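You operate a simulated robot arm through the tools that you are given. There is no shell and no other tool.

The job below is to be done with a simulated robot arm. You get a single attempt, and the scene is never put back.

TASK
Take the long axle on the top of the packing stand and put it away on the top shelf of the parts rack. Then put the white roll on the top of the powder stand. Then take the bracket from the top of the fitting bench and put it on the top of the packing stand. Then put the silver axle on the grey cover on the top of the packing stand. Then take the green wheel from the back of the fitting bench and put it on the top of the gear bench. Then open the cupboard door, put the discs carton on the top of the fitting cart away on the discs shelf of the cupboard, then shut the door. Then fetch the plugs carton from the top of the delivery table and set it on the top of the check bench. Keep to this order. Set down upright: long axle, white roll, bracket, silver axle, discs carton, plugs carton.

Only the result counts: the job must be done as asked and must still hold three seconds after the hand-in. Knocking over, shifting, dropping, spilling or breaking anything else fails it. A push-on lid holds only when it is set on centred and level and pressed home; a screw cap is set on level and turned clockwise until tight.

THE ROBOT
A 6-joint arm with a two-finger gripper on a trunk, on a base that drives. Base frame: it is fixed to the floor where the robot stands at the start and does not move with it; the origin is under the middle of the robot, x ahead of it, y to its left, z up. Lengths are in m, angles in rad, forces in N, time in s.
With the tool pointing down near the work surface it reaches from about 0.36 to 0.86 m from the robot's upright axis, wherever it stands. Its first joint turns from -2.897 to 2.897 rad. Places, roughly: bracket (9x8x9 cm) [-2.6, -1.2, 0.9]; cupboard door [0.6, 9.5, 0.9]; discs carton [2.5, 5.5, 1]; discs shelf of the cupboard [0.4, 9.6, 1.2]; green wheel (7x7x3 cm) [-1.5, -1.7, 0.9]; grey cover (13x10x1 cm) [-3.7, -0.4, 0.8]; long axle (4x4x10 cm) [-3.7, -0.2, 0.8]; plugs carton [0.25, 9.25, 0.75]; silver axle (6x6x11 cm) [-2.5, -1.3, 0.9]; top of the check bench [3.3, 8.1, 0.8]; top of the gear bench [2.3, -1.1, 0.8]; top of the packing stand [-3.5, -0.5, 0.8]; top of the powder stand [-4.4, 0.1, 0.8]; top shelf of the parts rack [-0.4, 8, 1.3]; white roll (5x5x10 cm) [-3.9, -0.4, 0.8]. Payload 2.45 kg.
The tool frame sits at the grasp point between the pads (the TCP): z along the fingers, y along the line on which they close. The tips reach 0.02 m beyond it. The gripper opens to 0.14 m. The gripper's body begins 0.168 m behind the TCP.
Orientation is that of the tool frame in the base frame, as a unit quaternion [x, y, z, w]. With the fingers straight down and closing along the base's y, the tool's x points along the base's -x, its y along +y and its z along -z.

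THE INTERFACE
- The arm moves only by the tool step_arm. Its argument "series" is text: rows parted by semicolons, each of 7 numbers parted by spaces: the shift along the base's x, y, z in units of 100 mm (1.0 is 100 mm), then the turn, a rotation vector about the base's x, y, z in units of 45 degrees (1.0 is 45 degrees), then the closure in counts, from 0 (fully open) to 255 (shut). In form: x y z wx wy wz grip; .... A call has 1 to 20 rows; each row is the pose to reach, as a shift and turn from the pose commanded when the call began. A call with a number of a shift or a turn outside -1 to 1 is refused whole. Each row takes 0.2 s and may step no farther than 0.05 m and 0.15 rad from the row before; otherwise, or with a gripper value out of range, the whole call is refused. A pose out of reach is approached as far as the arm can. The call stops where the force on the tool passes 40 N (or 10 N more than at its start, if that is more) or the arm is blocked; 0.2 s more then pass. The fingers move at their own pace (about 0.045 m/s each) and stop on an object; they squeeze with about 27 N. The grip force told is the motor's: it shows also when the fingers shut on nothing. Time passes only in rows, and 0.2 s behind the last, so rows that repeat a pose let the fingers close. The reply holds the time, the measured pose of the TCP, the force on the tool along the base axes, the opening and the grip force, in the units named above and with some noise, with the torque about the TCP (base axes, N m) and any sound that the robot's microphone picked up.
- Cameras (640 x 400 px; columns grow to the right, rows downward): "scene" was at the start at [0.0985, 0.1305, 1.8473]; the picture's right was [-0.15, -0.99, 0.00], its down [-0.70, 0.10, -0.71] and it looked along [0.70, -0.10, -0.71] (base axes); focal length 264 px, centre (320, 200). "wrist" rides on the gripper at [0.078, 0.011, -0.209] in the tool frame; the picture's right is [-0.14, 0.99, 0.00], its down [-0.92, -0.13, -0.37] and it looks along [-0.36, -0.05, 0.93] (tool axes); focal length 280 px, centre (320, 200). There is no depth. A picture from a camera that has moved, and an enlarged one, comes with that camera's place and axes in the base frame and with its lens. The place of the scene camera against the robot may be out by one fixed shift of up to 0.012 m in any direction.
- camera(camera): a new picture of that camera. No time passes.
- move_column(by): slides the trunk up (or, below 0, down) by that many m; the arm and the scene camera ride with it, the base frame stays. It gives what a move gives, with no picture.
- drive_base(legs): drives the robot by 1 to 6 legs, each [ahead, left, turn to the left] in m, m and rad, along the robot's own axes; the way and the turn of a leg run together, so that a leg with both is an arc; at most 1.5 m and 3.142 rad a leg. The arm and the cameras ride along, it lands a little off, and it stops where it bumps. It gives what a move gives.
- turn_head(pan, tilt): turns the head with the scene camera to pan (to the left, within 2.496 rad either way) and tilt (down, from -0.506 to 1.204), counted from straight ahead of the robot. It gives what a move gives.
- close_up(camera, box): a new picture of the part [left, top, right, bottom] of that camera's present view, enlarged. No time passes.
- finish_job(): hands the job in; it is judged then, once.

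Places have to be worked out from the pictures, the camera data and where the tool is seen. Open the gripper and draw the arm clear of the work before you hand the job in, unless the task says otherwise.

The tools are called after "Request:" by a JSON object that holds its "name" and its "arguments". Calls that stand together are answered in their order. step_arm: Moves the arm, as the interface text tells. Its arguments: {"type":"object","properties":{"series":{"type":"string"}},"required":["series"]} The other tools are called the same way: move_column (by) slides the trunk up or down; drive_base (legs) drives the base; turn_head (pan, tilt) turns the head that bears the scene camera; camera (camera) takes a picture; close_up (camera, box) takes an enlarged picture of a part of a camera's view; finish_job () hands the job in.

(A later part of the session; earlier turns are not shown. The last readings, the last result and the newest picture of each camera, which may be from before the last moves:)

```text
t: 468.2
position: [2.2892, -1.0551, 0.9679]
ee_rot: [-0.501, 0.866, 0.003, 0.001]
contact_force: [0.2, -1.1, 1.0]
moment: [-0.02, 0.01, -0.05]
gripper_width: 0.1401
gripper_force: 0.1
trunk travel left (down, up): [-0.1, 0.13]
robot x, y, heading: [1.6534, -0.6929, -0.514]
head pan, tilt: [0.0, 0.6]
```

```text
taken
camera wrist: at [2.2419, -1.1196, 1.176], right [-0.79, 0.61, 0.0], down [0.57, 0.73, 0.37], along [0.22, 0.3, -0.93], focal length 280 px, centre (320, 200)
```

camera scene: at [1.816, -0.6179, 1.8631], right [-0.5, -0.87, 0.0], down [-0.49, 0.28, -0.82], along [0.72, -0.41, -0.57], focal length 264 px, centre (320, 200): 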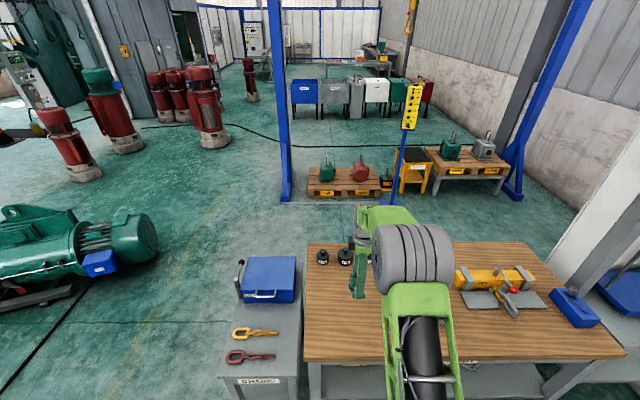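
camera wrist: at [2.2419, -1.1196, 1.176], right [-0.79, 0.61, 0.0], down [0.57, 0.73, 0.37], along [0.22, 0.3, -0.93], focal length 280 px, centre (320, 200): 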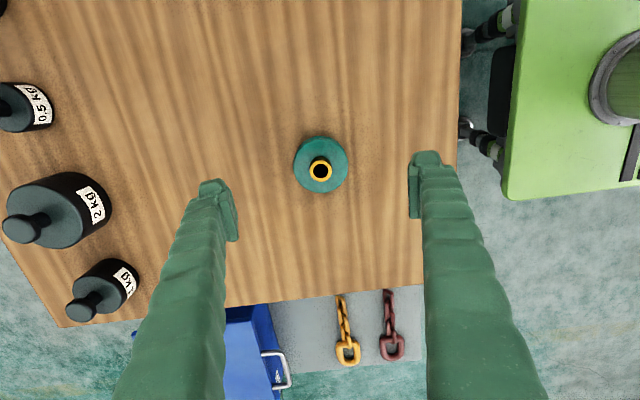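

The green wheel sits on the gear bench. Next is the cupboard. I'll back off, turn the hand back to normal, and drive around the cable's end toward the far wall.

Request:
{"name": "drive_base", "arguments": {"legs": [[-0.8, 0, 0]]}}

Request:
{"name": "step_arm", "arguments": {"series": "0 0 0 0 0 -0.166 0; 0 0 0 0 0 -0.333 0; 0 0 0 0 0 -0.5 0; 0 0 0 0 0 -0.666 0; 0 0 0 0 0 -0.833 0; 0 0 0 0 0 -1 0; 0 0 0 0 0 -1 0"}}

Request:
{"name": "step_arm", "arguments": {"series": "0 0 0 0 0 -0.166 0; 0 0 0 0 0 -0.333 0; 0 0 0 0 0 -0.5 0; 0 0 0 0 0 -0.666 0; 0 0 0 0 0 -0.833 0; 0 0 0 0 0 -1 0; 0 0 0 0 0 -1 0"}}

Request:
{"name": "drive_base", "arguments": {"legs": [[0, 0, -3.045], [1.45, 0, 0], [1.45, 0, 0], [1.33, 0, 0]]}}

Request:
{"name": "camera", "arguments": {"camera": "scene"}}

```text
t: 472.4
position: [1.6009, -0.6629, 0.969]
ee_rot: [-0.501, 0.865, 0.002, 0.0]
contact_force: [-0.4, 0.0, 0.0]
moment: [-0.02, 0.0, 0.0]
gripper_width: 0.14
gripper_force: 0.0
trunk travel left (down, up): [-0.1, 0.13]
robot x, y, heading: [0.964, -0.3019, -0.517]
head pan, tilt: [0.0, 0.6]
```

```text
t: 474.1
position: [1.6015, -0.663, 0.9682]
ee_rot: [-0.13, 0.991, 0.002, 0.001]
contact_force: [-0.3, -0.4, -0.6]
moment: [0.01, 0.02, -0.01]
gripper_width: 0.1397
gripper_force: 0.0
trunk travel left (down, up): [-0.1, 0.13]
robot x, y, heading: [0.9602, -0.2997, -0.521]
head pan, tilt: [0.0, 0.6]
```

```text
t: 475.6
position: [1.602, -0.6642, 0.968]
ee_rot: [0.259, 0.966, 0.002, 0.002]
contact_force: [0.8, 0.0, -0.3]
moment: [0.01, 0.02, 0.0]
gripper_width: 0.1402
gripper_force: 0.1
trunk travel left (down, up): [-0.1, 0.13]
robot x, y, heading: [0.9642, -0.2979, -0.518]
head pan, tilt: [0.0, 0.6]
```

```text
t: 503.2
position: [-3.64, 1.6681, 0.9679]
ee_rot: [0.98, -0.201, -0.001, 0.002]
contact_force: [0.3, 0.0, -0.4]
moment: [-0.02, 0.01, -0.01]
gripper_width: 0.1398
gripper_force: 0.1
trunk travel left (down, up): [-0.1, 0.13]
robot x, y, heading: [-2.9642, 1.3834, 2.737]
head pan, tilt: [0.0, 0.6]
```

```text
taken
camera scene: at [-3.1014, 1.2949, 1.8632], right [0.39, 0.92, 0.0], down [0.52, -0.22, -0.82], along [-0.76, 0.32, -0.57], focal length 264 px, centre (320, 200)
```

scene: 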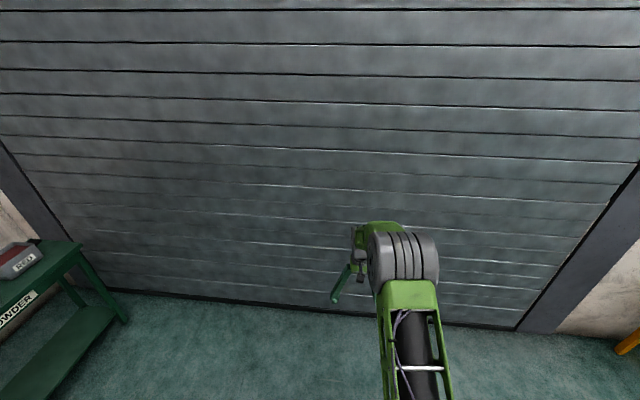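

I'm at (-2.96,1.38). I'll turn right to run along the wall and drive on in stages.

Request:
{"name": "drive_base", "arguments": {"legs": [[0, 0, -1.707], [1.48, 0, 0], [1.48, 0, 0], [1.48, 0, 0]]}}

Request:
{"name": "turn_head", "arguments": {"pan": 0, "tilt": 0.35}}

Request:
{"name": "camera", "arguments": {"camera": "scene"}}

```text
t: 528.3
position: [-0.3242, 5.7951, 0.9672]
ee_rot: [-0.492, 0.87, 0.001, 0.0]
contact_force: [0.1, -1.7, -0.2]
moment: [-0.01, 0.01, 0.0]
gripper_width: 0.1401
gripper_force: 0.0
trunk travel left (down, up): [-0.1, 0.13]
robot x, y, heading: [-0.7002, 5.1652, 1.033]
head pan, tilt: [0.0, 0.6]
```

```text
t: 529.1
position: [-0.324, 5.7946, 0.9679]
ee_rot: [-0.492, 0.87, 0.003, 0.001]
contact_force: [0.6, -0.4, 0.8]
moment: [0.0, -0.01, -0.01]
gripper_width: 0.1399
gripper_force: 0.0
trunk travel left (down, up): [-0.1, 0.13]
robot x, y, heading: [-0.7032, 5.1634, 1.033]
head pan, tilt: [0.0, 0.351]
```

```text
taken
camera scene: at [-0.7594, 5.3274, 1.8859], right [0.86, -0.51, 0.0], down [-0.18, -0.3, -0.94], along [0.48, 0.81, -0.34], focal length 264 px, centre (320, 200)
```

scene: 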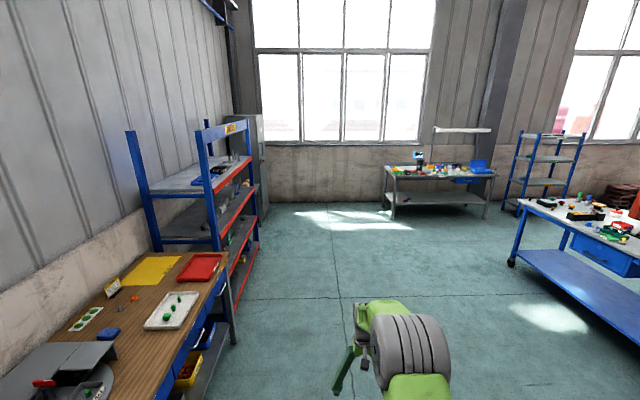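

Clear ahead. I'll continue along the rack and turn to face the cupboard.

Request:
{"name": "drive_base", "arguments": {"legs": [[1.48, 0, 0], [1.48, 0, 0], [1.1, 0, 0], [0, 0, 1.57]]}}

Request:
{"name": "turn_head", "arguments": {"pan": -0.1, "tilt": 0.5}}

Request:
{"name": "camera", "arguments": {"camera": "scene"}}

```text
t: 552.4
position: [0.8987, 8.9532, 0.9678]
ee_rot: [0.957, -0.29, -0.002, 0.001]
contact_force: [-0.5, 1.2, -0.3]
moment: [0.02, -0.02, 0.02]
gripper_width: 0.1398
gripper_force: 0.1
trunk travel left (down, up): [-0.1, 0.13]
robot x, y, heading: [1.509, 8.5475, 2.557]
head pan, tilt: [0.0, 0.351]
```

```text
t: 553.0
position: [0.8986, 8.953, 0.9676]
ee_rot: [0.957, -0.29, -0.002, 0.001]
contact_force: [0.6, -0.2, -0.5]
moment: [-0.01, 0.04, -0.03]
gripper_width: 0.14
gripper_force: 0.2
trunk travel left (down, up): [-0.1, 0.13]
robot x, y, heading: [1.5114, 8.5459, 2.552]
head pan, tilt: [-0.099, 0.499]
```

```text
taken
camera scene: at [1.3617, 8.4962, 1.8723], right [0.63, 0.77, 0.0], down [0.37, -0.3, -0.88], along [-0.68, 0.56, -0.48], focal length 264 px, centre (320, 200)
```

scene: 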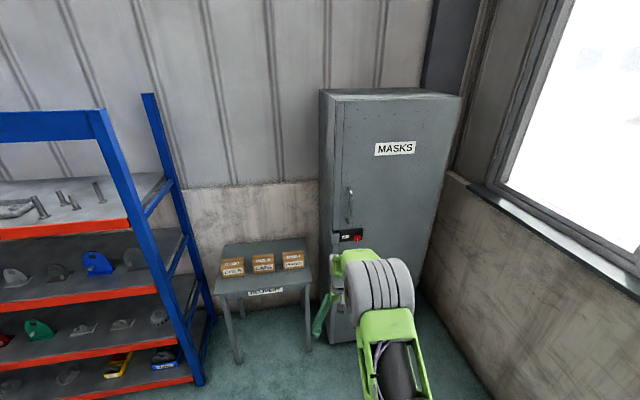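

Request:
{"name": "close_up", "arguments": {"camera": "scene", "box": [310, 80, 470, 260]}}

Request:
{"name": "close_up", "arguments": {"camera": "scene", "box": [325, 180, 385, 250]}}

```text
2.22 times, centred on (390, 170) of scene
camera zoom: at [1.3617, 8.4962, 1.8723], right [0.63, 0.77, 0.0], down [0.37, -0.3, -0.88], along [-0.68, 0.56, -0.48], focal length 586 px, centre (164, 267)
```

zoom: 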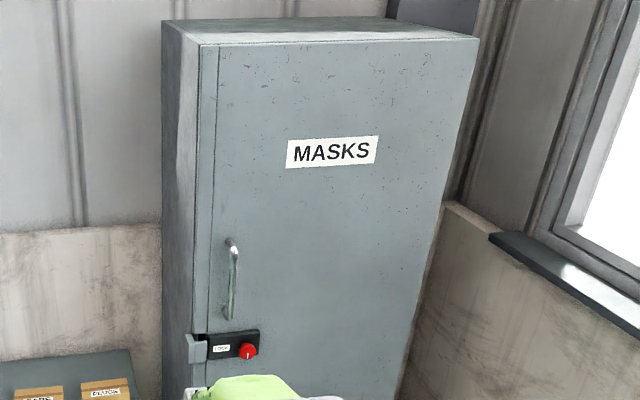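

```text
5.71 times, centred on (355, 215) of scene
camera zoom: at [1.3617, 8.4962, 1.8723], right [0.63, 0.77, 0.0], down [0.37, -0.3, -0.88], along [-0.68, 0.56, -0.48], focal length 1508 px, centre (120, 114)
```

zoom: 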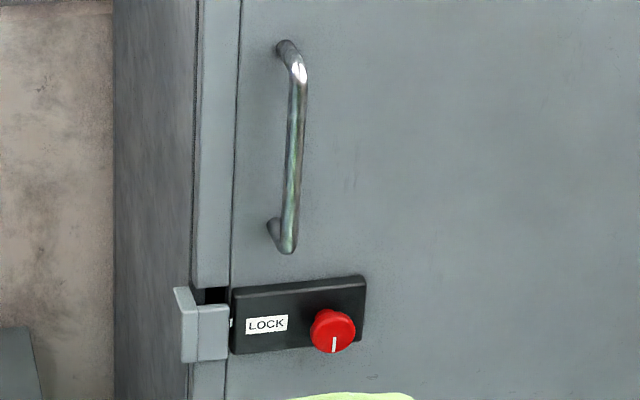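

The cupboard has a vertical bar handle on its left side with z about 1.10–1.30. Below it is a LOCK plate with a red knob near (0.579,9.408,0.987), and the bolt sits in a catch, so I should turn the knob first. I'll bring the tool to horizontal here in free space.

Request:
{"name": "step_arm", "arguments": {"series": "0 0 0.05 0.0925 0.1387 0 0; 0 0 0.1 0.185 0.277 0 0; 0 0 0.15 0.2775 0.416 0 0; 0 0 0.2 0.37 0.555 0 0; 0 0 0.2 0.4625 0.693 0 0; 0 0 0.2 0.555 0.832 0 0; 0 0 0.2 0.555 0.832 0 0"}}

Request:
{"name": "step_arm", "arguments": {"series": "0 0 0 0.0925 0.1387 0 0; 0 0 0 0.185 0.277 0 0; 0 0 0 0.2775 0.416 0 0; 0 0 0 0.37 0.555 0 0; 0 0 0 0.4625 0.693 0 0; 0 0 0 0.555 0.832 0 0; 0 0 0 0.555 0.832 0 0"}}

Request:
{"name": "camera", "arguments": {"camera": "scene"}}

Request:
{"name": "camera", "arguments": {"camera": "wrist"}}

```text
t: 554.6
position: [0.8986, 8.9528, 0.9883]
ee_rot: [0.884, -0.267, -0.368, -0.11]
contact_force: [-0.7, 0.0, 0.3]
moment: [0.0, -0.01, 0.02]
gripper_width: 0.14
gripper_force: 0.0
trunk travel left (down, up): [-0.1, 0.13]
robot x, y, heading: [1.5084, 8.5477, 2.553]
head pan, tilt: [-0.099, 0.499]
```

```text
t: 556.2
position: [0.8981, 8.9534, 0.9887]
ee_rot: [-0.676, 0.202, 0.679, 0.203]
contact_force: [-0.9, -0.3, -0.4]
moment: [0.0, 0.01, 0.01]
gripper_width: 0.1398
gripper_force: 0.1
trunk travel left (down, up): [-0.1, 0.13]
robot x, y, heading: [1.5085, 8.5432, 2.557]
head pan, tilt: [-0.099, 0.499]
```

```text
taken
camera scene: at [1.3617, 8.4963, 1.8723], right [0.63, 0.77, 0.0], down [0.37, -0.3, -0.88], along [-0.68, 0.56, -0.48], focal length 264 px, centre (320, 200)
```

scene: 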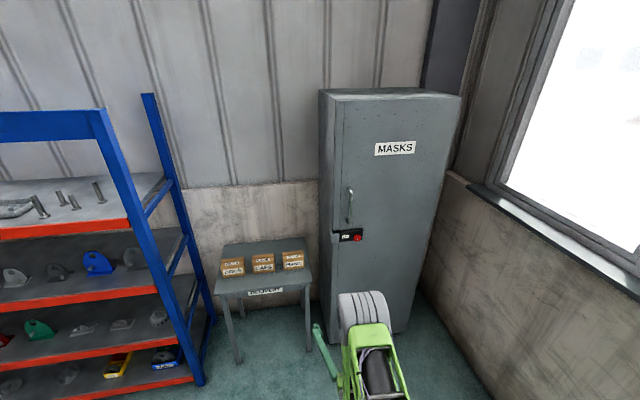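

```text
taken
camera wrist: at [1.0667, 8.8289, 0.9076], right [-0.55, -0.83, 0.14], down [0.38, -0.1, 0.92], along [-0.75, 0.55, 0.37], focal length 280 px, centre (320, 200)
```

wrist: 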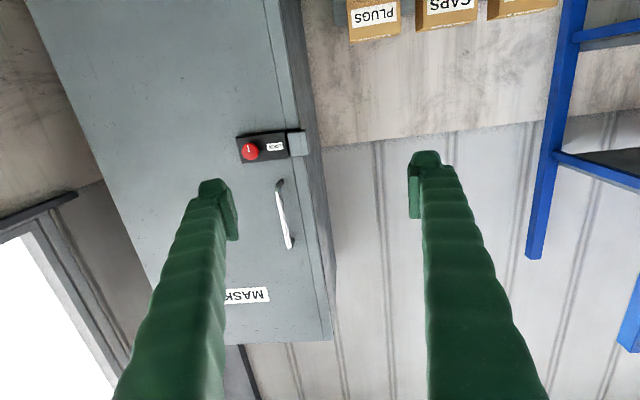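

The tool is horizontal and the wrist camera sees the knob. I'll drive nearer, keeping the hand short of the cupboard's front plane, and square up with the door.

Request:
{"name": "drive_base", "arguments": {"legs": [[0.38, 0.108, 0.045]]}}

Request:
{"name": "camera", "arguments": {"camera": "wrist"}}

Request:
{"name": "camera", "arguments": {"camera": "scene"}}

```text
t: 558.7
position: [0.5004, 9.0335, 0.9875]
ee_rot: [-0.682, 0.187, 0.682, 0.187]
contact_force: [0.5, 0.0, -0.3]
moment: [0.0, 0.01, -0.01]
gripper_width: 0.1403
gripper_force: 0.0
trunk travel left (down, up): [-0.1, 0.13]
robot x, y, heading: [1.1281, 8.6596, 2.604]
head pan, tilt: [-0.099, 0.499]
```

```text
taken
camera wrist: at [0.6737, 8.9186, 0.9076], right [-0.5, -0.85, 0.14], down [0.38, -0.08, 0.92], along [-0.77, 0.52, 0.37], focal length 280 px, centre (320, 200)
```

wrist: 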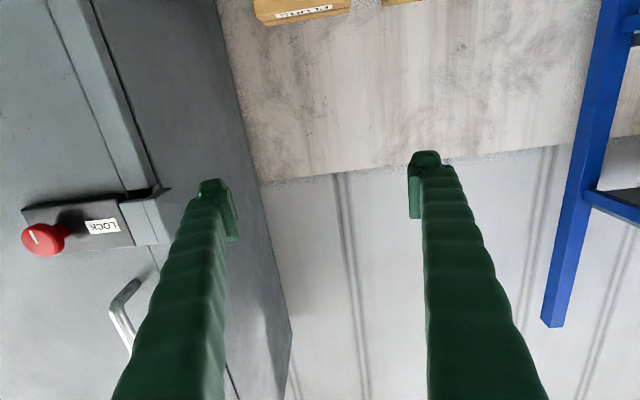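

```text
taken
camera scene: at [0.9849, 8.6009, 1.8722], right [0.59, 0.8, 0.0], down [0.39, -0.28, -0.88], along [-0.71, 0.52, -0.48], focal length 264 px, centre (320, 200)
```

scene: 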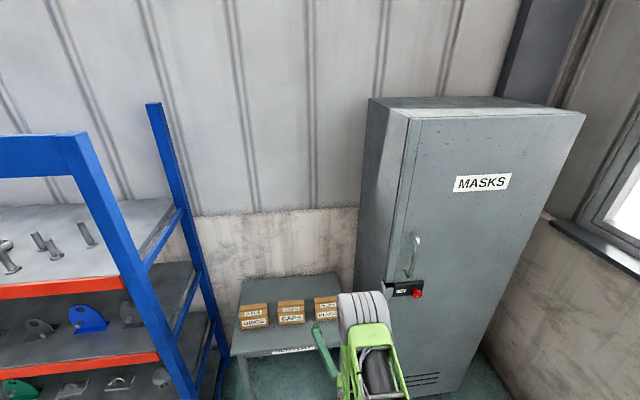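

Triangulating the views, the knob is at about (0.605,9.367,1.027), with the handle bar about 7 cm left of it and standing further out. I'll move the hand right and slightly back to line up with the knob.

Request:
{"name": "step_arm", "arguments": {"series": "0.25 0.29 0.04 0 0 0 0; 0.49 0.59 0.09 0 0 0 0; 0.73 0.88 0.13 0 0 0 0; 0.73 0.88 0.13 0 0 0 0"}}

Request:
{"name": "step_arm", "arguments": {"series": "0.25 0.29 0.04 0 0 0 0; 0.49 0.59 0.09 0 0 0 0; 0.73 0.88 0.13 0 0 0 0; 0.73 0.88 0.13 0 0 0 0"}}

Request:
{"name": "camera", "arguments": {"camera": "wrist"}}

Request:
{"name": "camera", "arguments": {"camera": "scene"}}

```text
t: 559.7
position: [0.5736, 9.1224, 1.0024]
ee_rot: [-0.682, 0.186, 0.683, 0.186]
contact_force: [0.6, 0.2, 0.3]
moment: [-0.01, 0.02, 0.02]
gripper_width: 0.14
gripper_force: 0.0
trunk travel left (down, up): [-0.1, 0.13]
robot x, y, heading: [1.1309, 8.6585, 2.608]
head pan, tilt: [-0.099, 0.499]
```

```text
t: 560.7
position: [0.6448, 9.2089, 1.0131]
ee_rot: [-0.68, 0.187, 0.683, 0.187]
contact_force: [0.4, 0.5, 0.2]
moment: [-0.01, -0.01, 0.01]
gripper_width: 0.1401
gripper_force: 0.0
trunk travel left (down, up): [-0.1, 0.13]
robot x, y, heading: [1.1307, 8.6613, 2.608]
head pan, tilt: [-0.099, 0.499]
```

```text
taken
camera wrist: at [0.8193, 9.0931, 0.9327], right [-0.5, -0.85, 0.14], down [0.38, -0.08, 0.92], along [-0.77, 0.52, 0.37], focal length 280 px, centre (320, 200)
```

wrist: 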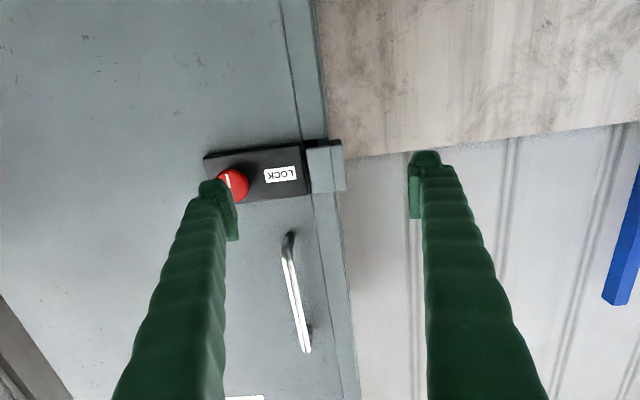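

```text
taken
camera scene: at [0.9856, 8.6009, 1.8723], right [0.59, 0.8, 0.0], down [0.39, -0.28, -0.88], along [-0.71, 0.52, -0.48], focal length 264 px, centre (320, 200)
```

scene: 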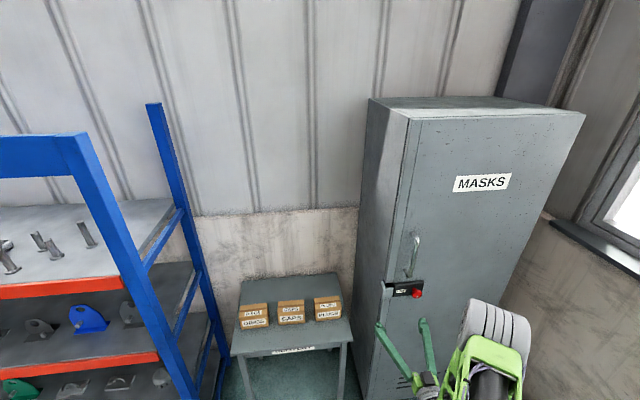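

The triangulation holds. I'll move right another 11.5 cm and up 1.4 cm to centre on the knob.

Request:
{"name": "step_arm", "arguments": {"series": "0.2 0.33 0.05 0 0 0 0; 0.4 0.66 0.1 0 0 0 0; 0.59 0.98 0.14 0 0 0 0; 0.59 0.98 0.14 0 0 0 0"}}

Request:
{"name": "camera", "arguments": {"camera": "wrist"}}

```text
t: 561.7
position: [0.7038, 9.3082, 1.0271]
ee_rot: [-0.681, 0.187, 0.683, 0.187]
contact_force: [-1.7, -0.9, -0.3]
moment: [0.0, -0.04, 0.01]
gripper_width: 0.1403
gripper_force: 0.0
trunk travel left (down, up): [-0.1, 0.13]
robot x, y, heading: [1.1306, 8.6599, 2.604]
head pan, tilt: [-0.099, 0.499]
```

```text
taken
camera wrist: at [0.8783, 9.1927, 0.9469], right [-0.5, -0.85, 0.14], down [0.38, -0.08, 0.92], along [-0.77, 0.52, 0.37], focal length 280 px, centre (320, 200)
```

wrist: 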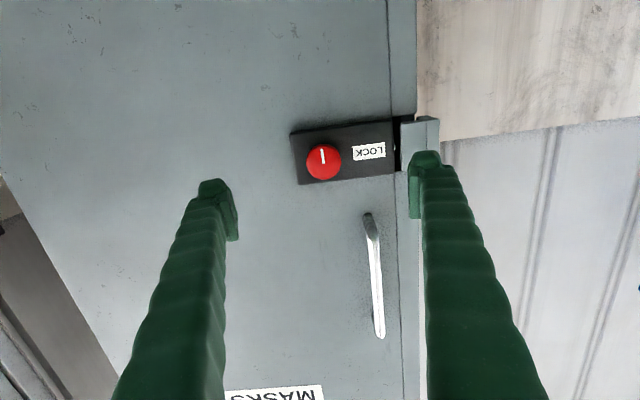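

The knob is dead ahead, about 0.113 m away, with its pointer down. I'll narrow the fingers to 7 cm and move forward around it.

Request:
{"name": "step_arm", "arguments": {"series": "0 0 0 0 0 0 127; 0 0 0 0 0 0 127; 0 0 0 0 0 0 127; 0 0 0 0 0 0 127; -0.26 0.15 0 0 0 0 127; -0.51 0.31 0.01 0 0 0 127; -0.69 0.41 0.01 0 0 0 127; -0.69 0.41 0.01 0 0 0 127"}}

Request:
{"name": "camera", "arguments": {"camera": "wrist"}}

```text
t: 563.5
position: [0.6349, 9.3483, 1.0299]
ee_rot: [-0.681, 0.187, 0.683, 0.187]
contact_force: [0.8, -0.3, 0.5]
moment: [-0.03, 0.0, -0.01]
gripper_width: 0.0704
gripper_force: 0.0
trunk travel left (down, up): [-0.1, 0.13]
robot x, y, heading: [1.126, 8.6605, 2.609]
head pan, tilt: [-0.099, 0.499]
```

```text
taken
camera wrist: at [0.8099, 9.2324, 0.9494], right [-0.5, -0.85, 0.14], down [0.38, -0.08, 0.92], along [-0.77, 0.52, 0.37], focal length 280 px, centre (320, 200)
```

wrist: 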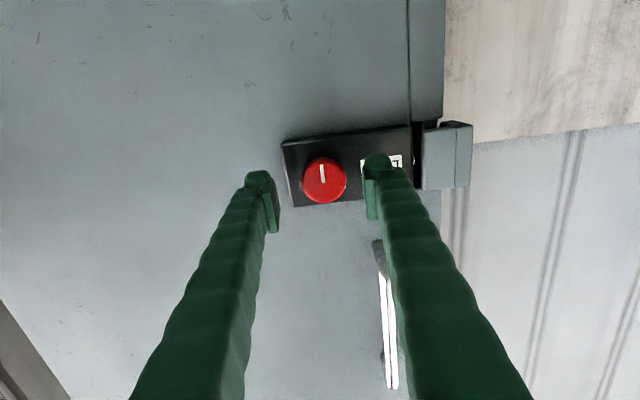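

The knob is centred between the fingers. I'll advance another 3.3 cm and close on it.

Request:
{"name": "step_arm", "arguments": {"series": "-0.14 0.085 0 0 0 0 127; -0.28 0.17 0 0 0 0 127; -0.28 0.17 0 0 0 0 127; -0.28 0.17 0 0 0 0 200; -0.28 0.17 0 0 0 0 255; -0.28 0.17 0 0 0 0 255; -0.28 0.17 0 0 0 0 255; -0.28 0.17 0 0 0 0 255"}}

Request:
{"name": "camera", "arguments": {"camera": "wrist"}}

```text
t: 565.3
position: [0.604, 9.3639, 1.0288]
ee_rot: [-0.682, 0.183, 0.683, 0.185]
contact_force: [-11.9, -21.5, -1.0]
moment: [0.02, 0.19, 0.53]
gripper_width: 0.0383
gripper_force: 45.6
trunk travel left (down, up): [-0.1, 0.13]
robot x, y, heading: [1.1331, 8.6566, 2.607]
head pan, tilt: [-0.099, 0.499]
```

```text
taken
camera wrist: at [0.7799, 9.2482, 0.9493], right [-0.5, -0.86, 0.14], down [0.38, -0.08, 0.92], along [-0.78, 0.51, 0.37], focal length 280 px, centre (320, 200)
```

wrist: 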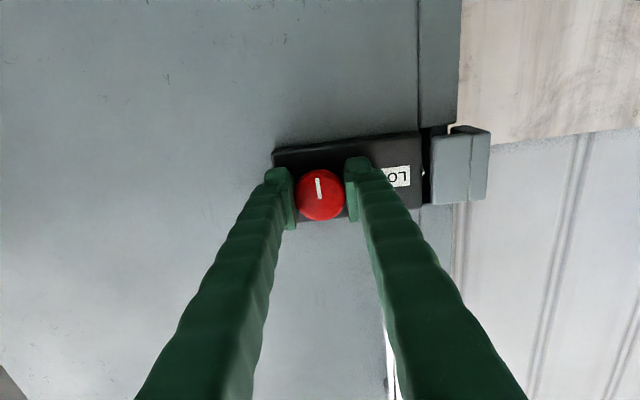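

The knob is gripped, with a small sideways force that I'll relieve by shifting 3 mm. Then I'll try turning it a little clockwise and read the torque.

Request:
{"name": "step_arm", "arguments": {"series": "-0.015 -0.026 0 0 0 0 255; -0.015 -0.026 0 -0.143 0.086 0 255; -0.015 -0.026 0 -0.286 0.172 0 255; -0.015 -0.026 0 -0.286 0.172 0 255"}}

Request:
{"name": "camera", "arguments": {"camera": "wrist"}}

```text
t: 566.3
position: [0.6031, 9.364, 1.0282]
ee_rot: [-0.65, 0.274, 0.702, 0.096]
contact_force: [-19.9, -7.1, -1.9]
moment: [0.01, -0.14, 0.53]
gripper_width: 0.0383
gripper_force: 45.2
trunk travel left (down, up): [-0.1, 0.13]
robot x, y, heading: [1.1315, 8.6615, 2.605]
head pan, tilt: [-0.099, 0.499]
```

```text
taken
camera wrist: at [0.768, 9.2306, 0.9541], right [-0.47, -0.79, 0.39], down [0.5, 0.12, 0.85], along [-0.73, 0.6, 0.34], focal length 280 px, centre (320, 200)
```

wrist: 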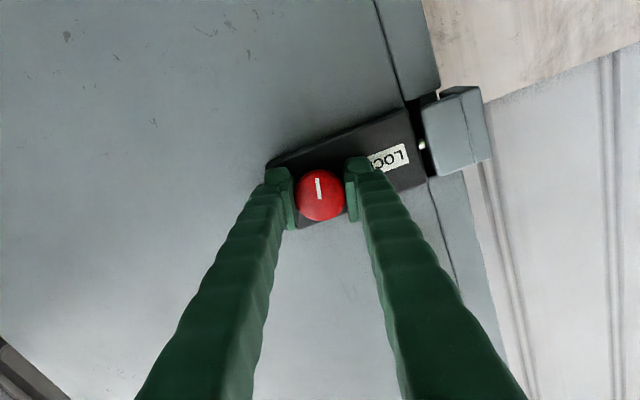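

The knob turned with the fingers and the torque is small. I'll keep turning clockwise another 45° and watch the bolt.

Request:
{"name": "step_arm", "arguments": {"series": "0 0 0 -0.143 0.086 0 255; 0 0 0 -0.286 0.172 0 255; 0 0 0 -0.429 0.258 0 255; 0 0 0 -0.571 0.343 0 255; 0 0 0 -0.714 0.429 0 255; 0 0 0 -0.857 0.515 0 255; 0 0 0 -0.857 0.515 0 255"}}

Request:
{"name": "camera", "arguments": {"camera": "wrist"}}

```text
t: 567.9
position: [0.6032, 9.3634, 1.0296]
ee_rot: [-0.494, 0.502, 0.688, -0.177]
contact_force: [-32.5, 0.6, 9.1]
moment: [0.11, -0.01, 0.36]
gripper_width: 0.0381
gripper_force: 45.3
trunk travel left (down, up): [-0.1, 0.13]
robot x, y, heading: [1.1286, 8.6582, 2.605]
head pan, tilt: [-0.099, 0.499]
```

```text
taken
camera wrist: at [0.7453, 9.1931, 0.9966], right [-0.19, -0.33, 0.93], down [0.76, 0.55, 0.35], along [-0.62, 0.77, 0.15], focal length 280 px, centre (320, 200)
```

wrist: 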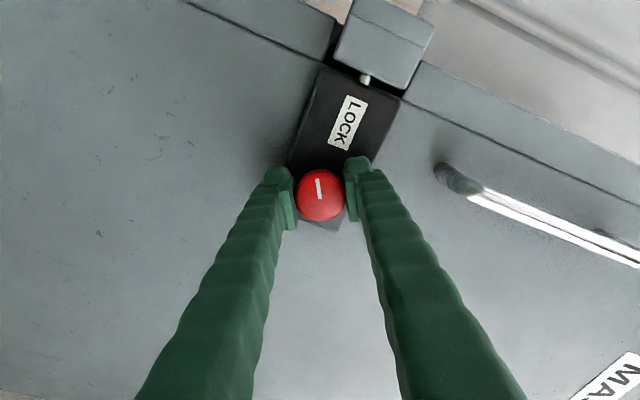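

60° turned so far and the bolt is still in the catch. I'll relieve the pull slightly and turn 30° more.

Request:
{"name": "step_arm", "arguments": {"series": "-0.03 0.01 0 -0.143 0.086 0 255; -0.03 0.01 0 -0.286 0.172 0 255; -0.03 0.01 0 -0.429 0.258 0 255; -0.03 0.01 0 -0.571 0.343 0 255; -0.03 0.01 0 -0.571 0.343 0 255"}}

Request:
{"name": "camera", "arguments": {"camera": "wrist"}}

Request:
{"name": "camera", "arguments": {"camera": "scene"}}

```text
t: 569.1
position: [0.6021, 9.3639, 1.0297]
ee_rot: [-0.346, 0.614, 0.618, -0.348]
contact_force: [-11.9, -13.0, 12.3]
moment: [0.11, -0.11, -0.05]
gripper_width: 0.0381
gripper_force: 44.9
trunk travel left (down, up): [-0.1, 0.13]
robot x, y, heading: [1.1295, 8.6594, 2.603]
head pan, tilt: [-0.099, 0.499]
```

```text
taken
camera wrist: at [0.7417, 9.188, 1.0377], right [0.08, 0.11, 0.99], down [0.79, 0.6, -0.13], along [-0.61, 0.79, -0.04], focal length 280 px, centre (320, 200)
```

wrist: 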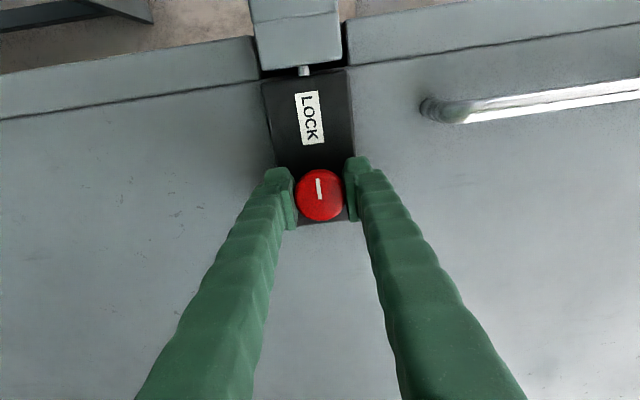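

```text
taken
camera scene: at [0.9849, 8.5978, 1.8721], right [0.59, 0.8, 0.0], down [0.39, -0.28, -0.88], along [-0.71, 0.52, -0.48], focal length 264 px, centre (320, 200)
```

scene: 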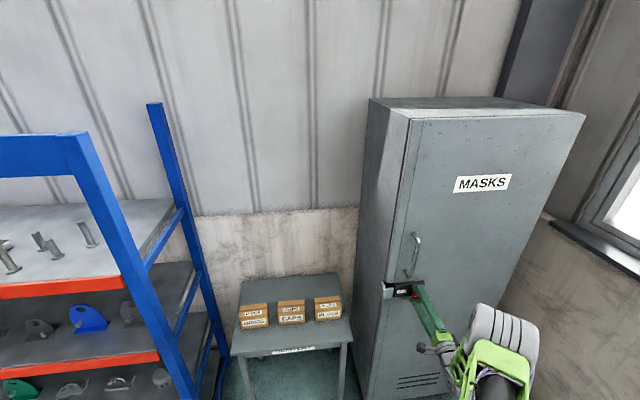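

At 90° the pointer aims at the bolt side. I'll zoom in on the bolt.

Request:
{"name": "close_up", "arguments": {"camera": "wrist", "box": [240, 20, 380, 230]}}

```text
1.90 times, centred on (310, 125) of wrist
camera zoom: at [0.7417, 9.188, 1.0377], right [0.08, 0.11, 0.99], down [0.79, 0.6, -0.13], along [-0.61, 0.79, -0.04], focal length 534 px, centre (339, 343)
```

zoom: 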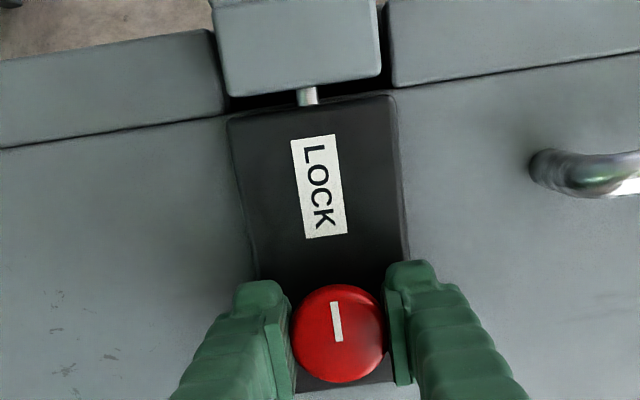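

The bolt still seems to bridge the gap. I'll test by pulling gently outward 1 cm on the knob to see whether the door is free.

Request:
{"name": "step_arm", "arguments": {"series": "0.043 -0.026 0 0 0 0 255; 0.086 -0.052 0 0 0 0 255; 0.13 -0.077 0 0 0 0 255; 0.13 -0.077 0 0 0 0 255"}}

Request:
{"name": "camera", "arguments": {"camera": "wrist"}}

```text
t: 569.6
position: [0.6029, 9.3639, 1.0295]
ee_rot: [-0.347, 0.612, 0.619, -0.348]
contact_force: [-11.3, 8.5, -3.7]
moment: [-0.05, -0.03, 0.73]
gripper_width: 0.0382
gripper_force: 45.2
trunk travel left (down, up): [-0.1, 0.13]
robot x, y, heading: [1.1294, 8.6615, 2.607]
head pan, tilt: [-0.099, 0.499]
stopped in row 2: the force on the tool passed its limit at 45 N (the readings are from after the stop); the commanded pose is now the measured one
```

```text
taken
camera wrist: at [0.7423, 9.1884, 1.0372], right [0.08, 0.11, 0.99], down [0.79, 0.6, -0.13], along [-0.61, 0.79, -0.04], focal length 280 px, centre (320, 200)
```

wrist: 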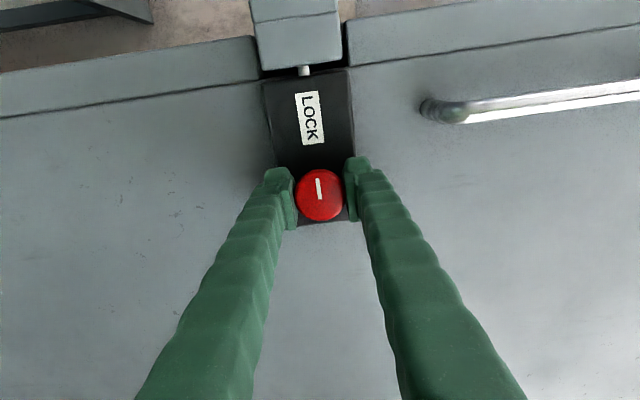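

The door is still locked. I'll turn the knob back counter-clockwise, past its starting point, in stages.

Request:
{"name": "step_arm", "arguments": {"series": "0 0 0 0.143 -0.086 0 255; 0 0 0 0.286 -0.172 0 255; 0 0 0 0.429 -0.258 0 255; 0 0 0 0.571 -0.343 0 255; 0 0 0 0.714 -0.429 0 255; 0 0 0 0.857 -0.515 0 255; 0 0 0 0.857 -0.515 0 255"}}

Request:
{"name": "step_arm", "arguments": {"series": "0 0 0 0.143 -0.086 0 255; 0 0 0 0.286 -0.172 0 255; 0 0 0 0.429 -0.258 0 255; 0 0 0 0.571 -0.343 0 255; 0 0 0 0.714 -0.429 0 255; 0 0 0 0.857 -0.515 0 255; 0 0 0 0.857 -0.515 0 255"}}

Request:
{"name": "camera", "arguments": {"camera": "wrist"}}

```text
t: 571.2
position: [0.6043, 9.3638, 1.0301]
ee_rot: [-0.558, 0.43, 0.704, -0.088]
contact_force: [-22.6, 9.8, -7.7]
moment: [0.02, 0.16, 0.31]
gripper_width: 0.038
gripper_force: 45.3
trunk travel left (down, up): [-0.1, 0.13]
robot x, y, heading: [1.128, 8.6611, 2.61]
head pan, tilt: [-0.099, 0.499]
```

```text
t: 572.8
position: [0.6047, 9.363, 1.0301]
ee_rot: [0.683, -0.185, -0.682, -0.186]
contact_force: [-7.3, -7.8, -10.4]
moment: [-0.25, 0.2, 0.47]
gripper_width: 0.038
gripper_force: 45.4
trunk travel left (down, up): [-0.1, 0.13]
robot x, y, heading: [1.1305, 8.6604, 2.607]
head pan, tilt: [-0.099, 0.499]
```

```text
taken
camera wrist: at [0.7809, 9.2476, 0.9506], right [-0.5, -0.85, 0.13], down [0.38, -0.08, 0.92], along [-0.78, 0.51, 0.36], focal length 280 px, centre (320, 200)
```

wrist: 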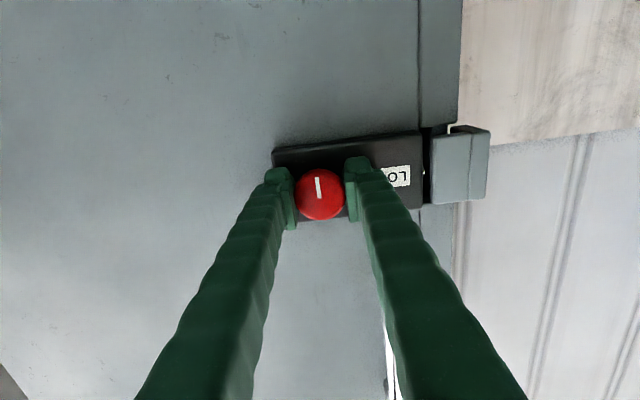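

Back at the starting angle. I'll continue counter-clockwise by 45° and then another 45°.

Request:
{"name": "step_arm", "arguments": {"series": "0 0 0 0.143 -0.086 0 255; 0 0 0 0.286 -0.172 0 255; 0 0 0 0.429 -0.258 0 255; 0 0 0 0.571 -0.343 0 255; 0 0 0 0.714 -0.429 0 255; 0 0 0 0.857 -0.515 0 255; 0 0 0 0.857 -0.515 0 255"}}

Request:
{"name": "camera", "arguments": {"camera": "wrist"}}

```text
t: 574.4
position: [0.6051, 9.364, 1.0297]
ee_rot: [0.704, 0.089, -0.556, -0.433]
contact_force: [-5.3, -10.3, -5.8]
moment: [-0.69, 0.15, -0.27]
gripper_width: 0.0379
gripper_force: 45.0
trunk travel left (down, up): [-0.1, 0.13]
robot x, y, heading: [1.1298, 8.6611, 2.607]
head pan, tilt: [-0.099, 0.499]
```

```text
taken
camera wrist: at [0.8105, 9.2972, 0.9678], right [-0.4, -0.69, -0.61], down [0.03, -0.67, 0.74], along [-0.92, 0.28, 0.29], focal length 280 px, centre (320, 200)
```

wrist: 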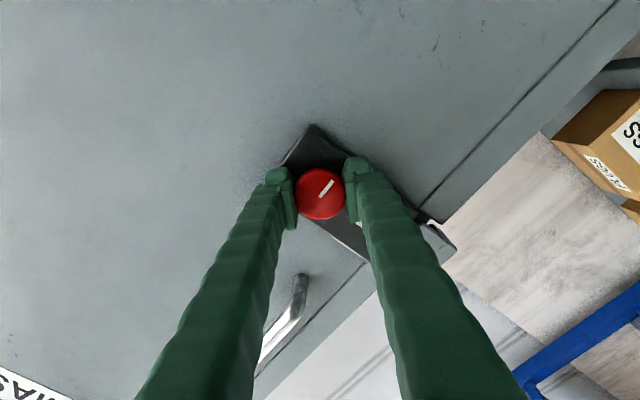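

The knob slipped in the fingers going this way, so counter-clockwise is its stop. Unlocking must be clockwise by more than 90°. From this wound-back angle I'll turn clockwise 135°.

Request:
{"name": "step_arm", "arguments": {"series": "0 0 0 -0.143 0.086 0 255; 0 0 0 -0.286 0.172 0 255; 0 0 0 -0.429 0.258 0 255; 0 0 0 -0.571 0.343 0 255; 0 0 0 -0.714 0.429 0 255; 0 0 0 -0.857 0.515 0 255; 0 0 0 -0.857 0.515 0 255"}}

Request:
{"name": "step_arm", "arguments": {"series": "0 0 0 -0.143 0.086 0 255; 0 0 0 -0.286 0.172 0 255; 0 0 0 -0.429 0.258 0 255; 0 0 0 -0.571 0.343 0 255; 0 0 0 -0.714 0.429 0 255; 0 0 0 -0.857 0.515 0 255; 0 0 0 -0.857 0.515 0 255"}}

Request:
{"name": "step_arm", "arguments": {"series": "0 0 0 -0.143 0.086 0 255; 0 0 0 -0.286 0.172 0 255; 0 0 0 -0.429 0.258 0 255; 0 0 0 -0.571 0.343 0 255; 0 0 0 -0.714 0.429 0 255; 0 0 0 -0.857 0.515 0 255; 0 0 0 -0.857 0.515 0 255"}}

Request:
{"name": "camera", "arguments": {"camera": "wrist"}}

```text
t: 576.0
position: [0.6047, 9.3632, 1.0289]
ee_rot: [-0.683, 0.184, 0.683, 0.184]
contact_force: [-20.4, 3.9, -10.3]
moment: [0.0, -0.18, 0.33]
gripper_width: 0.0382
gripper_force: 44.6
trunk travel left (down, up): [-0.1, 0.13]
robot x, y, heading: [1.1281, 8.6588, 2.608]
head pan, tilt: [-0.099, 0.499]
```

```text
t: 577.6
position: [0.603, 9.3628, 1.03]
ee_rot: [-0.557, 0.43, 0.705, -0.09]
contact_force: [-23.9, 3.9, -8.4]
moment: [0.12, 0.03, 0.32]
gripper_width: 0.0381
gripper_force: 44.9
trunk travel left (down, up): [-0.1, 0.13]
robot x, y, heading: [1.1309, 8.6582, 2.609]
head pan, tilt: [-0.099, 0.499]
```

```text
t: 579.2
position: [0.604, 9.3655, 1.0294]
ee_rot: [-0.346, 0.613, 0.619, -0.348]
contact_force: [-22.3, 21.8, -2.0]
moment: [0.7, -0.59, -0.3]
gripper_width: 0.0379
gripper_force: 44.9
trunk travel left (down, up): [-0.1, 0.13]
robot x, y, heading: [1.1319, 8.6601, 2.606]
head pan, tilt: [-0.099, 0.499]
```

```text
taken
camera wrist: at [0.7432, 9.1899, 1.0372], right [0.08, 0.11, 0.99], down [0.79, 0.6, -0.13], along [-0.61, 0.79, -0.04], focal length 280 px, centre (320, 200)
```

wrist: 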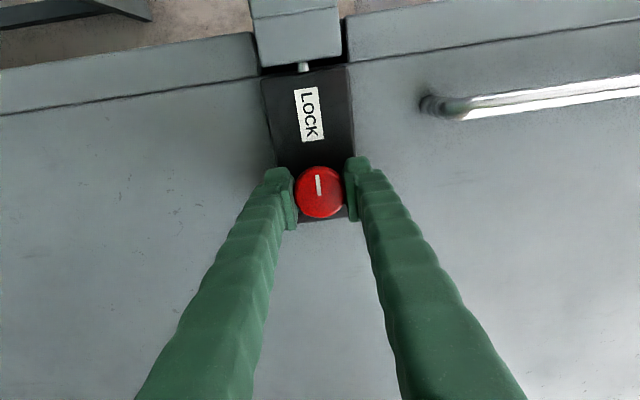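

The torque is now about 0.9 N·m, so the knob sits firmly at its clockwise stop with the pointer left. I'll zoom in on the bolt again.

Request:
{"name": "close_up", "arguments": {"camera": "wrist", "box": [240, 20, 380, 230]}}

```text
1.90 times, centred on (310, 125) of wrist
camera zoom: at [0.7432, 9.1899, 1.0372], right [0.08, 0.11, 0.99], down [0.79, 0.6, -0.13], along [-0.61, 0.79, -0.04], focal length 534 px, centre (339, 343)
```

zoom: 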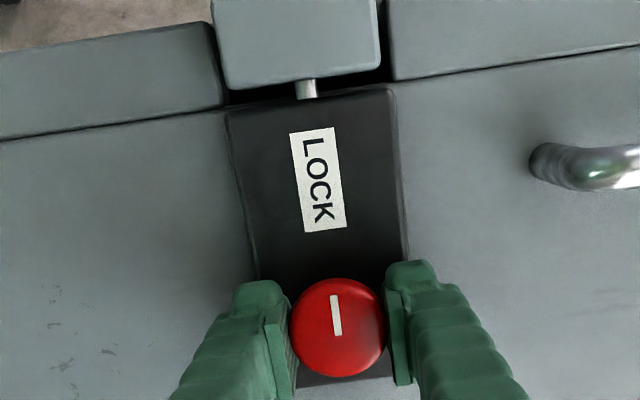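

The bolt still bridges the gap with the pointer toward the word LOCK, so pointer left is probably locked and pointer down, as it was at the start, unlocked. I'll turn the knob back counter-clockwise to its other stop.

Request:
{"name": "step_arm", "arguments": {"series": "0 0 0 0.143 -0.086 0 255; 0 0 0 0.286 -0.172 0 255; 0 0 0 0.429 -0.258 0 255; 0 0 0 0.571 -0.343 0 255; 0 0 0 0.714 -0.429 0 255; 0 0 0 0.857 -0.515 0 255; 0 0 0 0.857 -0.515 0 255"}}

Request:
{"name": "step_arm", "arguments": {"series": "0 0 0 0.143 -0.086 0 255; 0 0 0 0.286 -0.172 0 255; 0 0 0 0.429 -0.258 0 255; 0 0 0 0.571 -0.343 0 255; 0 0 0 0.714 -0.429 0 255; 0 0 0 0.857 -0.515 0 255; 0 0 0 0.857 -0.515 0 255"}}

Request:
{"name": "step_arm", "arguments": {"series": "0 0 0 0.1 -0.06 0 255; 0 0 0 0.1 -0.06 0 255"}}

Request:
{"name": "close_up", "arguments": {"camera": "wrist", "box": [260, 110, 500, 240]}}

```text
t: 580.8
position: [0.6047, 9.3646, 1.0308]
ee_rot: [-0.557, 0.43, 0.705, -0.087]
contact_force: [-20.6, 23.2, 11.2]
moment: [0.06, 0.29, 0.19]
gripper_width: 0.038
gripper_force: 45.0
trunk travel left (down, up): [-0.1, 0.13]
robot x, y, heading: [1.1293, 8.6572, 2.608]
head pan, tilt: [-0.099, 0.499]
```

```text
t: 582.4
position: [0.6063, 9.3616, 1.0319]
ee_rot: [-0.682, 0.185, 0.683, 0.187]
contact_force: [-9.2, 7.6, 16.7]
moment: [0.3, 0.29, 0.72]
gripper_width: 0.0378
gripper_force: 45.1
trunk travel left (down, up): [-0.1, 0.13]
robot x, y, heading: [1.1308, 8.6627, 2.607]
head pan, tilt: [-0.099, 0.499]
```

```text
t: 583.0
position: [0.6072, 9.3618, 1.0305]
ee_rot: [0.69, -0.154, -0.673, -0.218]
contact_force: [-1.4, 3.1, 12.3]
moment: [-0.38, 0.04, -0.11]
gripper_width: 0.0382
gripper_force: 44.4
trunk travel left (down, up): [-0.1, 0.13]
robot x, y, heading: [1.1272, 8.6605, 2.608]
head pan, tilt: [-0.099, 0.499]
```

```text
2.67 times, centred on (380, 175) of wrist
camera zoom: at [0.7851, 9.2532, 0.9503], right [-0.51, -0.86, 0.04], down [0.34, -0.15, 0.93], along [-0.79, 0.49, 0.37], focal length 748 px, centre (160, 267)
```

zoom: 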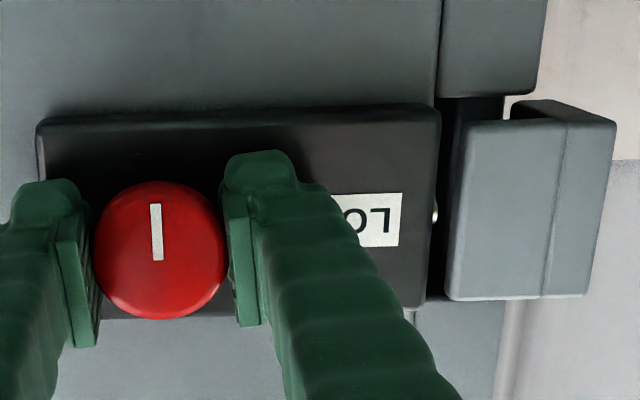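

With the pointer down the bolt is drawn back, so it's unlocked as it was at the start. I'll release the knob and back away.

Request:
{"name": "step_arm", "arguments": {"series": "0 0 0 0 0 0 200; 0 0 0 0 0 0 127; 0 0 0 0 0 0 127; 0 0 0 0 0 0 127; 0 0 0 0 0 0 127; 0.35 -0.2 0 0 0 0 127; 0.7 -0.42 0 -0.05 0.03 0 127; 0.9 -0.54 0 -0.1 0.06 0 127; 0.9 -0.54 0 -0.1 0.06 0 127"}}

Request:
{"name": "camera", "arguments": {"camera": "wrist"}}

```text
t: 585.0
position: [0.6972, 9.3088, 1.0329]
ee_rot: [-0.682, 0.184, 0.683, 0.186]
contact_force: [-0.9, 0.5, -0.7]
moment: [0.0, -0.04, 0.0]
gripper_width: 0.0703
gripper_force: 0.0
trunk travel left (down, up): [-0.1, 0.13]
robot x, y, heading: [1.1306, 8.6601, 2.607]
head pan, tilt: [-0.099, 0.499]
```

```text
taken
camera wrist: at [0.8713, 9.1936, 0.952], right [-0.5, -0.85, 0.14], down [0.38, -0.08, 0.92], along [-0.78, 0.51, 0.37], focal length 280 px, centre (320, 200)
```

wrist: 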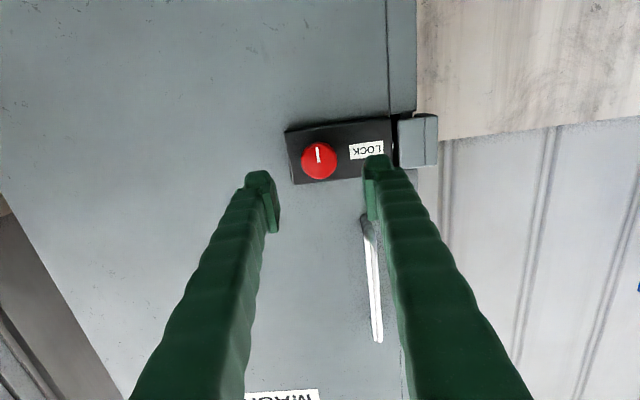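

The knob is released. The handle bar's middle works out to (0.574,9.324,1.21), standing 5 cm off the door. I'll raise the trunk 0.13 m and shift left to line up with the bar.

Request:
{"name": "move_column", "arguments": {"by": 0.13}}

Request:
{"name": "step_arm", "arguments": {"series": "-0.12 -0.21 0.2 0 0 0 127; -0.24 -0.42 0.4 0 0 0 127; -0.24 -0.42 0.4 0 0 0 127"}}

Request:
{"name": "camera", "arguments": {"camera": "wrist"}}

```text
t: 586.6
position: [0.6959, 9.3084, 1.1625]
ee_rot: [-0.682, 0.185, 0.683, 0.187]
contact_force: [-0.2, 0.4, -0.1]
moment: [-0.02, 0.01, 0.0]
gripper_width: 0.0704
gripper_force: 0.0
trunk travel left (down, up): [-0.23, 0.0]
robot x, y, heading: [1.1293, 8.6586, 2.608]
head pan, tilt: [-0.099, 0.499]
```

```text
t: 587.4
position: [0.6723, 9.2663, 1.202]
ee_rot: [-0.682, 0.184, 0.683, 0.186]
contact_force: [0.4, 0.0, -0.4]
moment: [-0.03, 0.02, 0.01]
gripper_width: 0.0703
gripper_force: 0.0
trunk travel left (down, up): [-0.23, 0.0]
robot x, y, heading: [1.1292, 8.6578, 2.607]
head pan, tilt: [-0.099, 0.499]
```

```text
taken
camera wrist: at [0.8475, 9.1518, 1.1217], right [-0.5, -0.85, 0.14], down [0.38, -0.08, 0.92], along [-0.78, 0.51, 0.37], focal length 280 px, centre (320, 200)
```

wrist: 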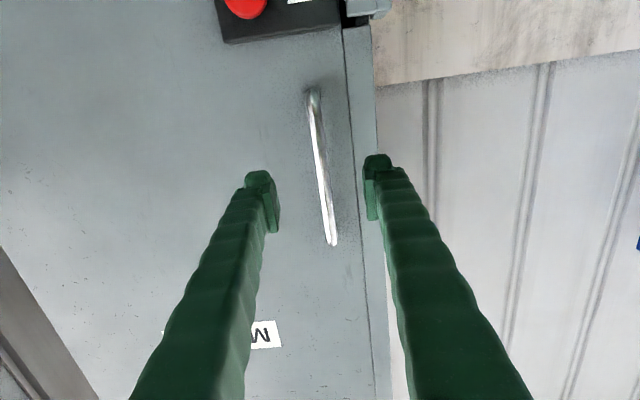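

The bar is centred between the fingers. I'll advance 0.112 m onto it.

Request:
{"name": "step_arm", "arguments": {"series": "-0.3 0.18 0 0 0 0 127; -0.6 0.35 0 0 0 0 127; -0.8 0.47 0 0 0 0 127; -0.8 0.47 0 0 0 0 127"}}

Request:
{"name": "camera", "arguments": {"camera": "wrist"}}

```text
t: 588.4
position: [0.5942, 9.3147, 1.2021]
ee_rot: [-0.682, 0.184, 0.683, 0.186]
contact_force: [-1.1, -0.3, 0.6]
moment: [-0.01, 0.0, -0.01]
gripper_width: 0.0703
gripper_force: 0.1
trunk travel left (down, up): [-0.23, 0.0]
robot x, y, heading: [1.1302, 8.6566, 2.608]
head pan, tilt: [-0.099, 0.499]
```

```text
taken
camera wrist: at [0.7683, 9.1981, 1.1225], right [-0.5, -0.85, 0.14], down [0.38, -0.08, 0.92], along [-0.78, 0.51, 0.37], focal length 280 px, centre (320, 200)
```

wrist: 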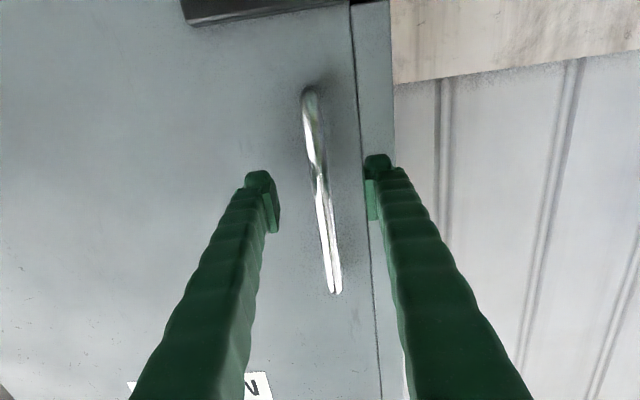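

About 2 cm to go. I'll advance and close on the bar.

Request:
{"name": "step_arm", "arguments": {"series": "-0.1 0.06 0 0 0 0 127; -0.21 0.12 0 0 0 0 127; -0.21 0.12 0 0 0 0 127; -0.21 0.12 0 0 0 0 200; -0.21 0.12 0 0 0 0 255; -0.21 0.12 0 0 0 0 255; -0.21 0.12 0 0 0 0 255; -0.21 0.12 0 0 0 0 255; -0.21 0.12 0 0 0 0 255"}}

Request:
{"name": "camera", "arguments": {"camera": "wrist"}}

```text
t: 590.4
position: [0.5723, 9.324, 1.2014]
ee_rot: [-0.682, 0.184, 0.683, 0.186]
contact_force: [-2.7, -6.7, 0.5]
moment: [-0.2, 0.22, -0.04]
gripper_width: 0.0106
gripper_force: 37.8
trunk travel left (down, up): [-0.23, 0.0]
robot x, y, heading: [1.1305, 8.6602, 2.604]
head pan, tilt: [-0.099, 0.499]
```

```text
taken
camera wrist: at [0.7473, 9.2092, 1.1225], right [-0.5, -0.86, 0.13], down [0.38, -0.08, 0.92], along [-0.78, 0.51, 0.37], focal length 280 px, centre (320, 200)
```

wrist: 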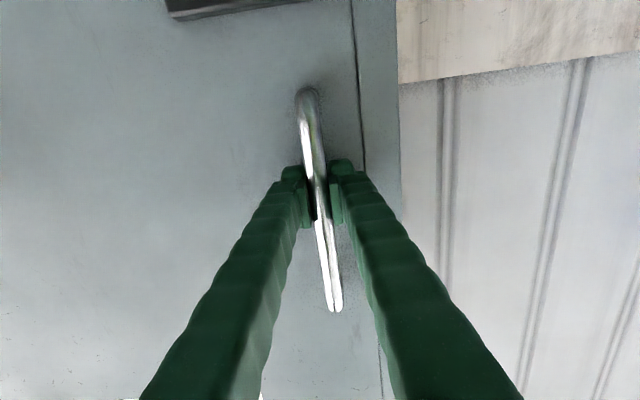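

The bar is held. I'll start pulling along the arc around the hinge, estimated near (0.785,9.80), for the first 10° and watch the force.

Request:
{"name": "step_arm", "arguments": {"series": "0.105 -0.045 0 0 0 0 255; 0.209 -0.09 0 0 0 0 255; 0.316 -0.13 0 0 0 0 255; 0.423 -0.17 0 0 0 0 255; 0.531 -0.206 0 0 0 0 255; 0.639 -0.241 0 0 0 0 255; 0.749 -0.272 0 0 0 0 255; 0.859 -0.302 0 0 0 0 255; 0.859 -0.302 0 0 0 0 255"}}

Request:
{"name": "camera", "arguments": {"camera": "wrist"}}

Request:
{"name": "camera", "arguments": {"camera": "scene"}}

```text
t: 592.4
position: [0.6579, 9.2957, 1.2024]
ee_rot: [-0.682, 0.184, 0.683, 0.187]
contact_force: [1.2, 2.2, -0.3]
moment: [-0.14, -0.03, -0.08]
gripper_width: 0.0103
gripper_force: 37.9
trunk travel left (down, up): [-0.23, 0.0]
robot x, y, heading: [1.1305, 8.6581, 2.606]
head pan, tilt: [-0.099, 0.499]
```

```text
taken
camera wrist: at [0.8325, 9.181, 1.1224], right [-0.5, -0.85, 0.13], down [0.38, -0.08, 0.92], along [-0.78, 0.51, 0.37], focal length 280 px, centre (320, 200)
```

wrist: 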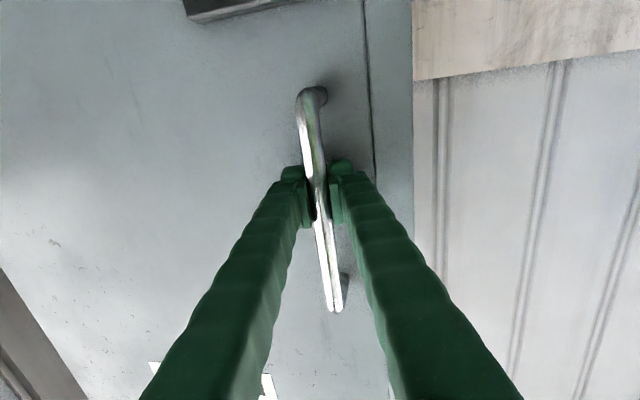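

```text
taken
camera scene: at [0.9851, 8.6014, 2.0023], right [0.59, 0.81, 0.0], down [0.39, -0.28, -0.88], along [-0.71, 0.52, -0.48], focal length 264 px, centre (320, 200)
```

scene: 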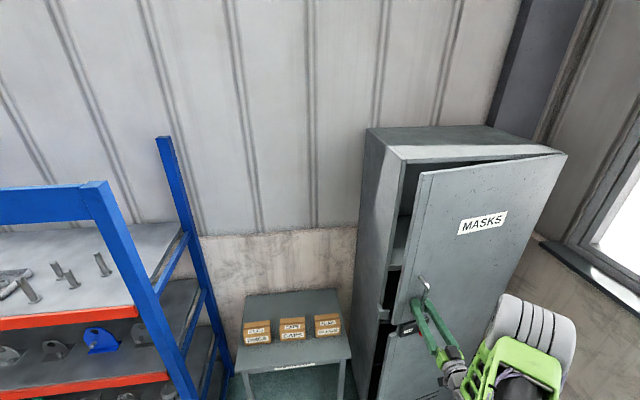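

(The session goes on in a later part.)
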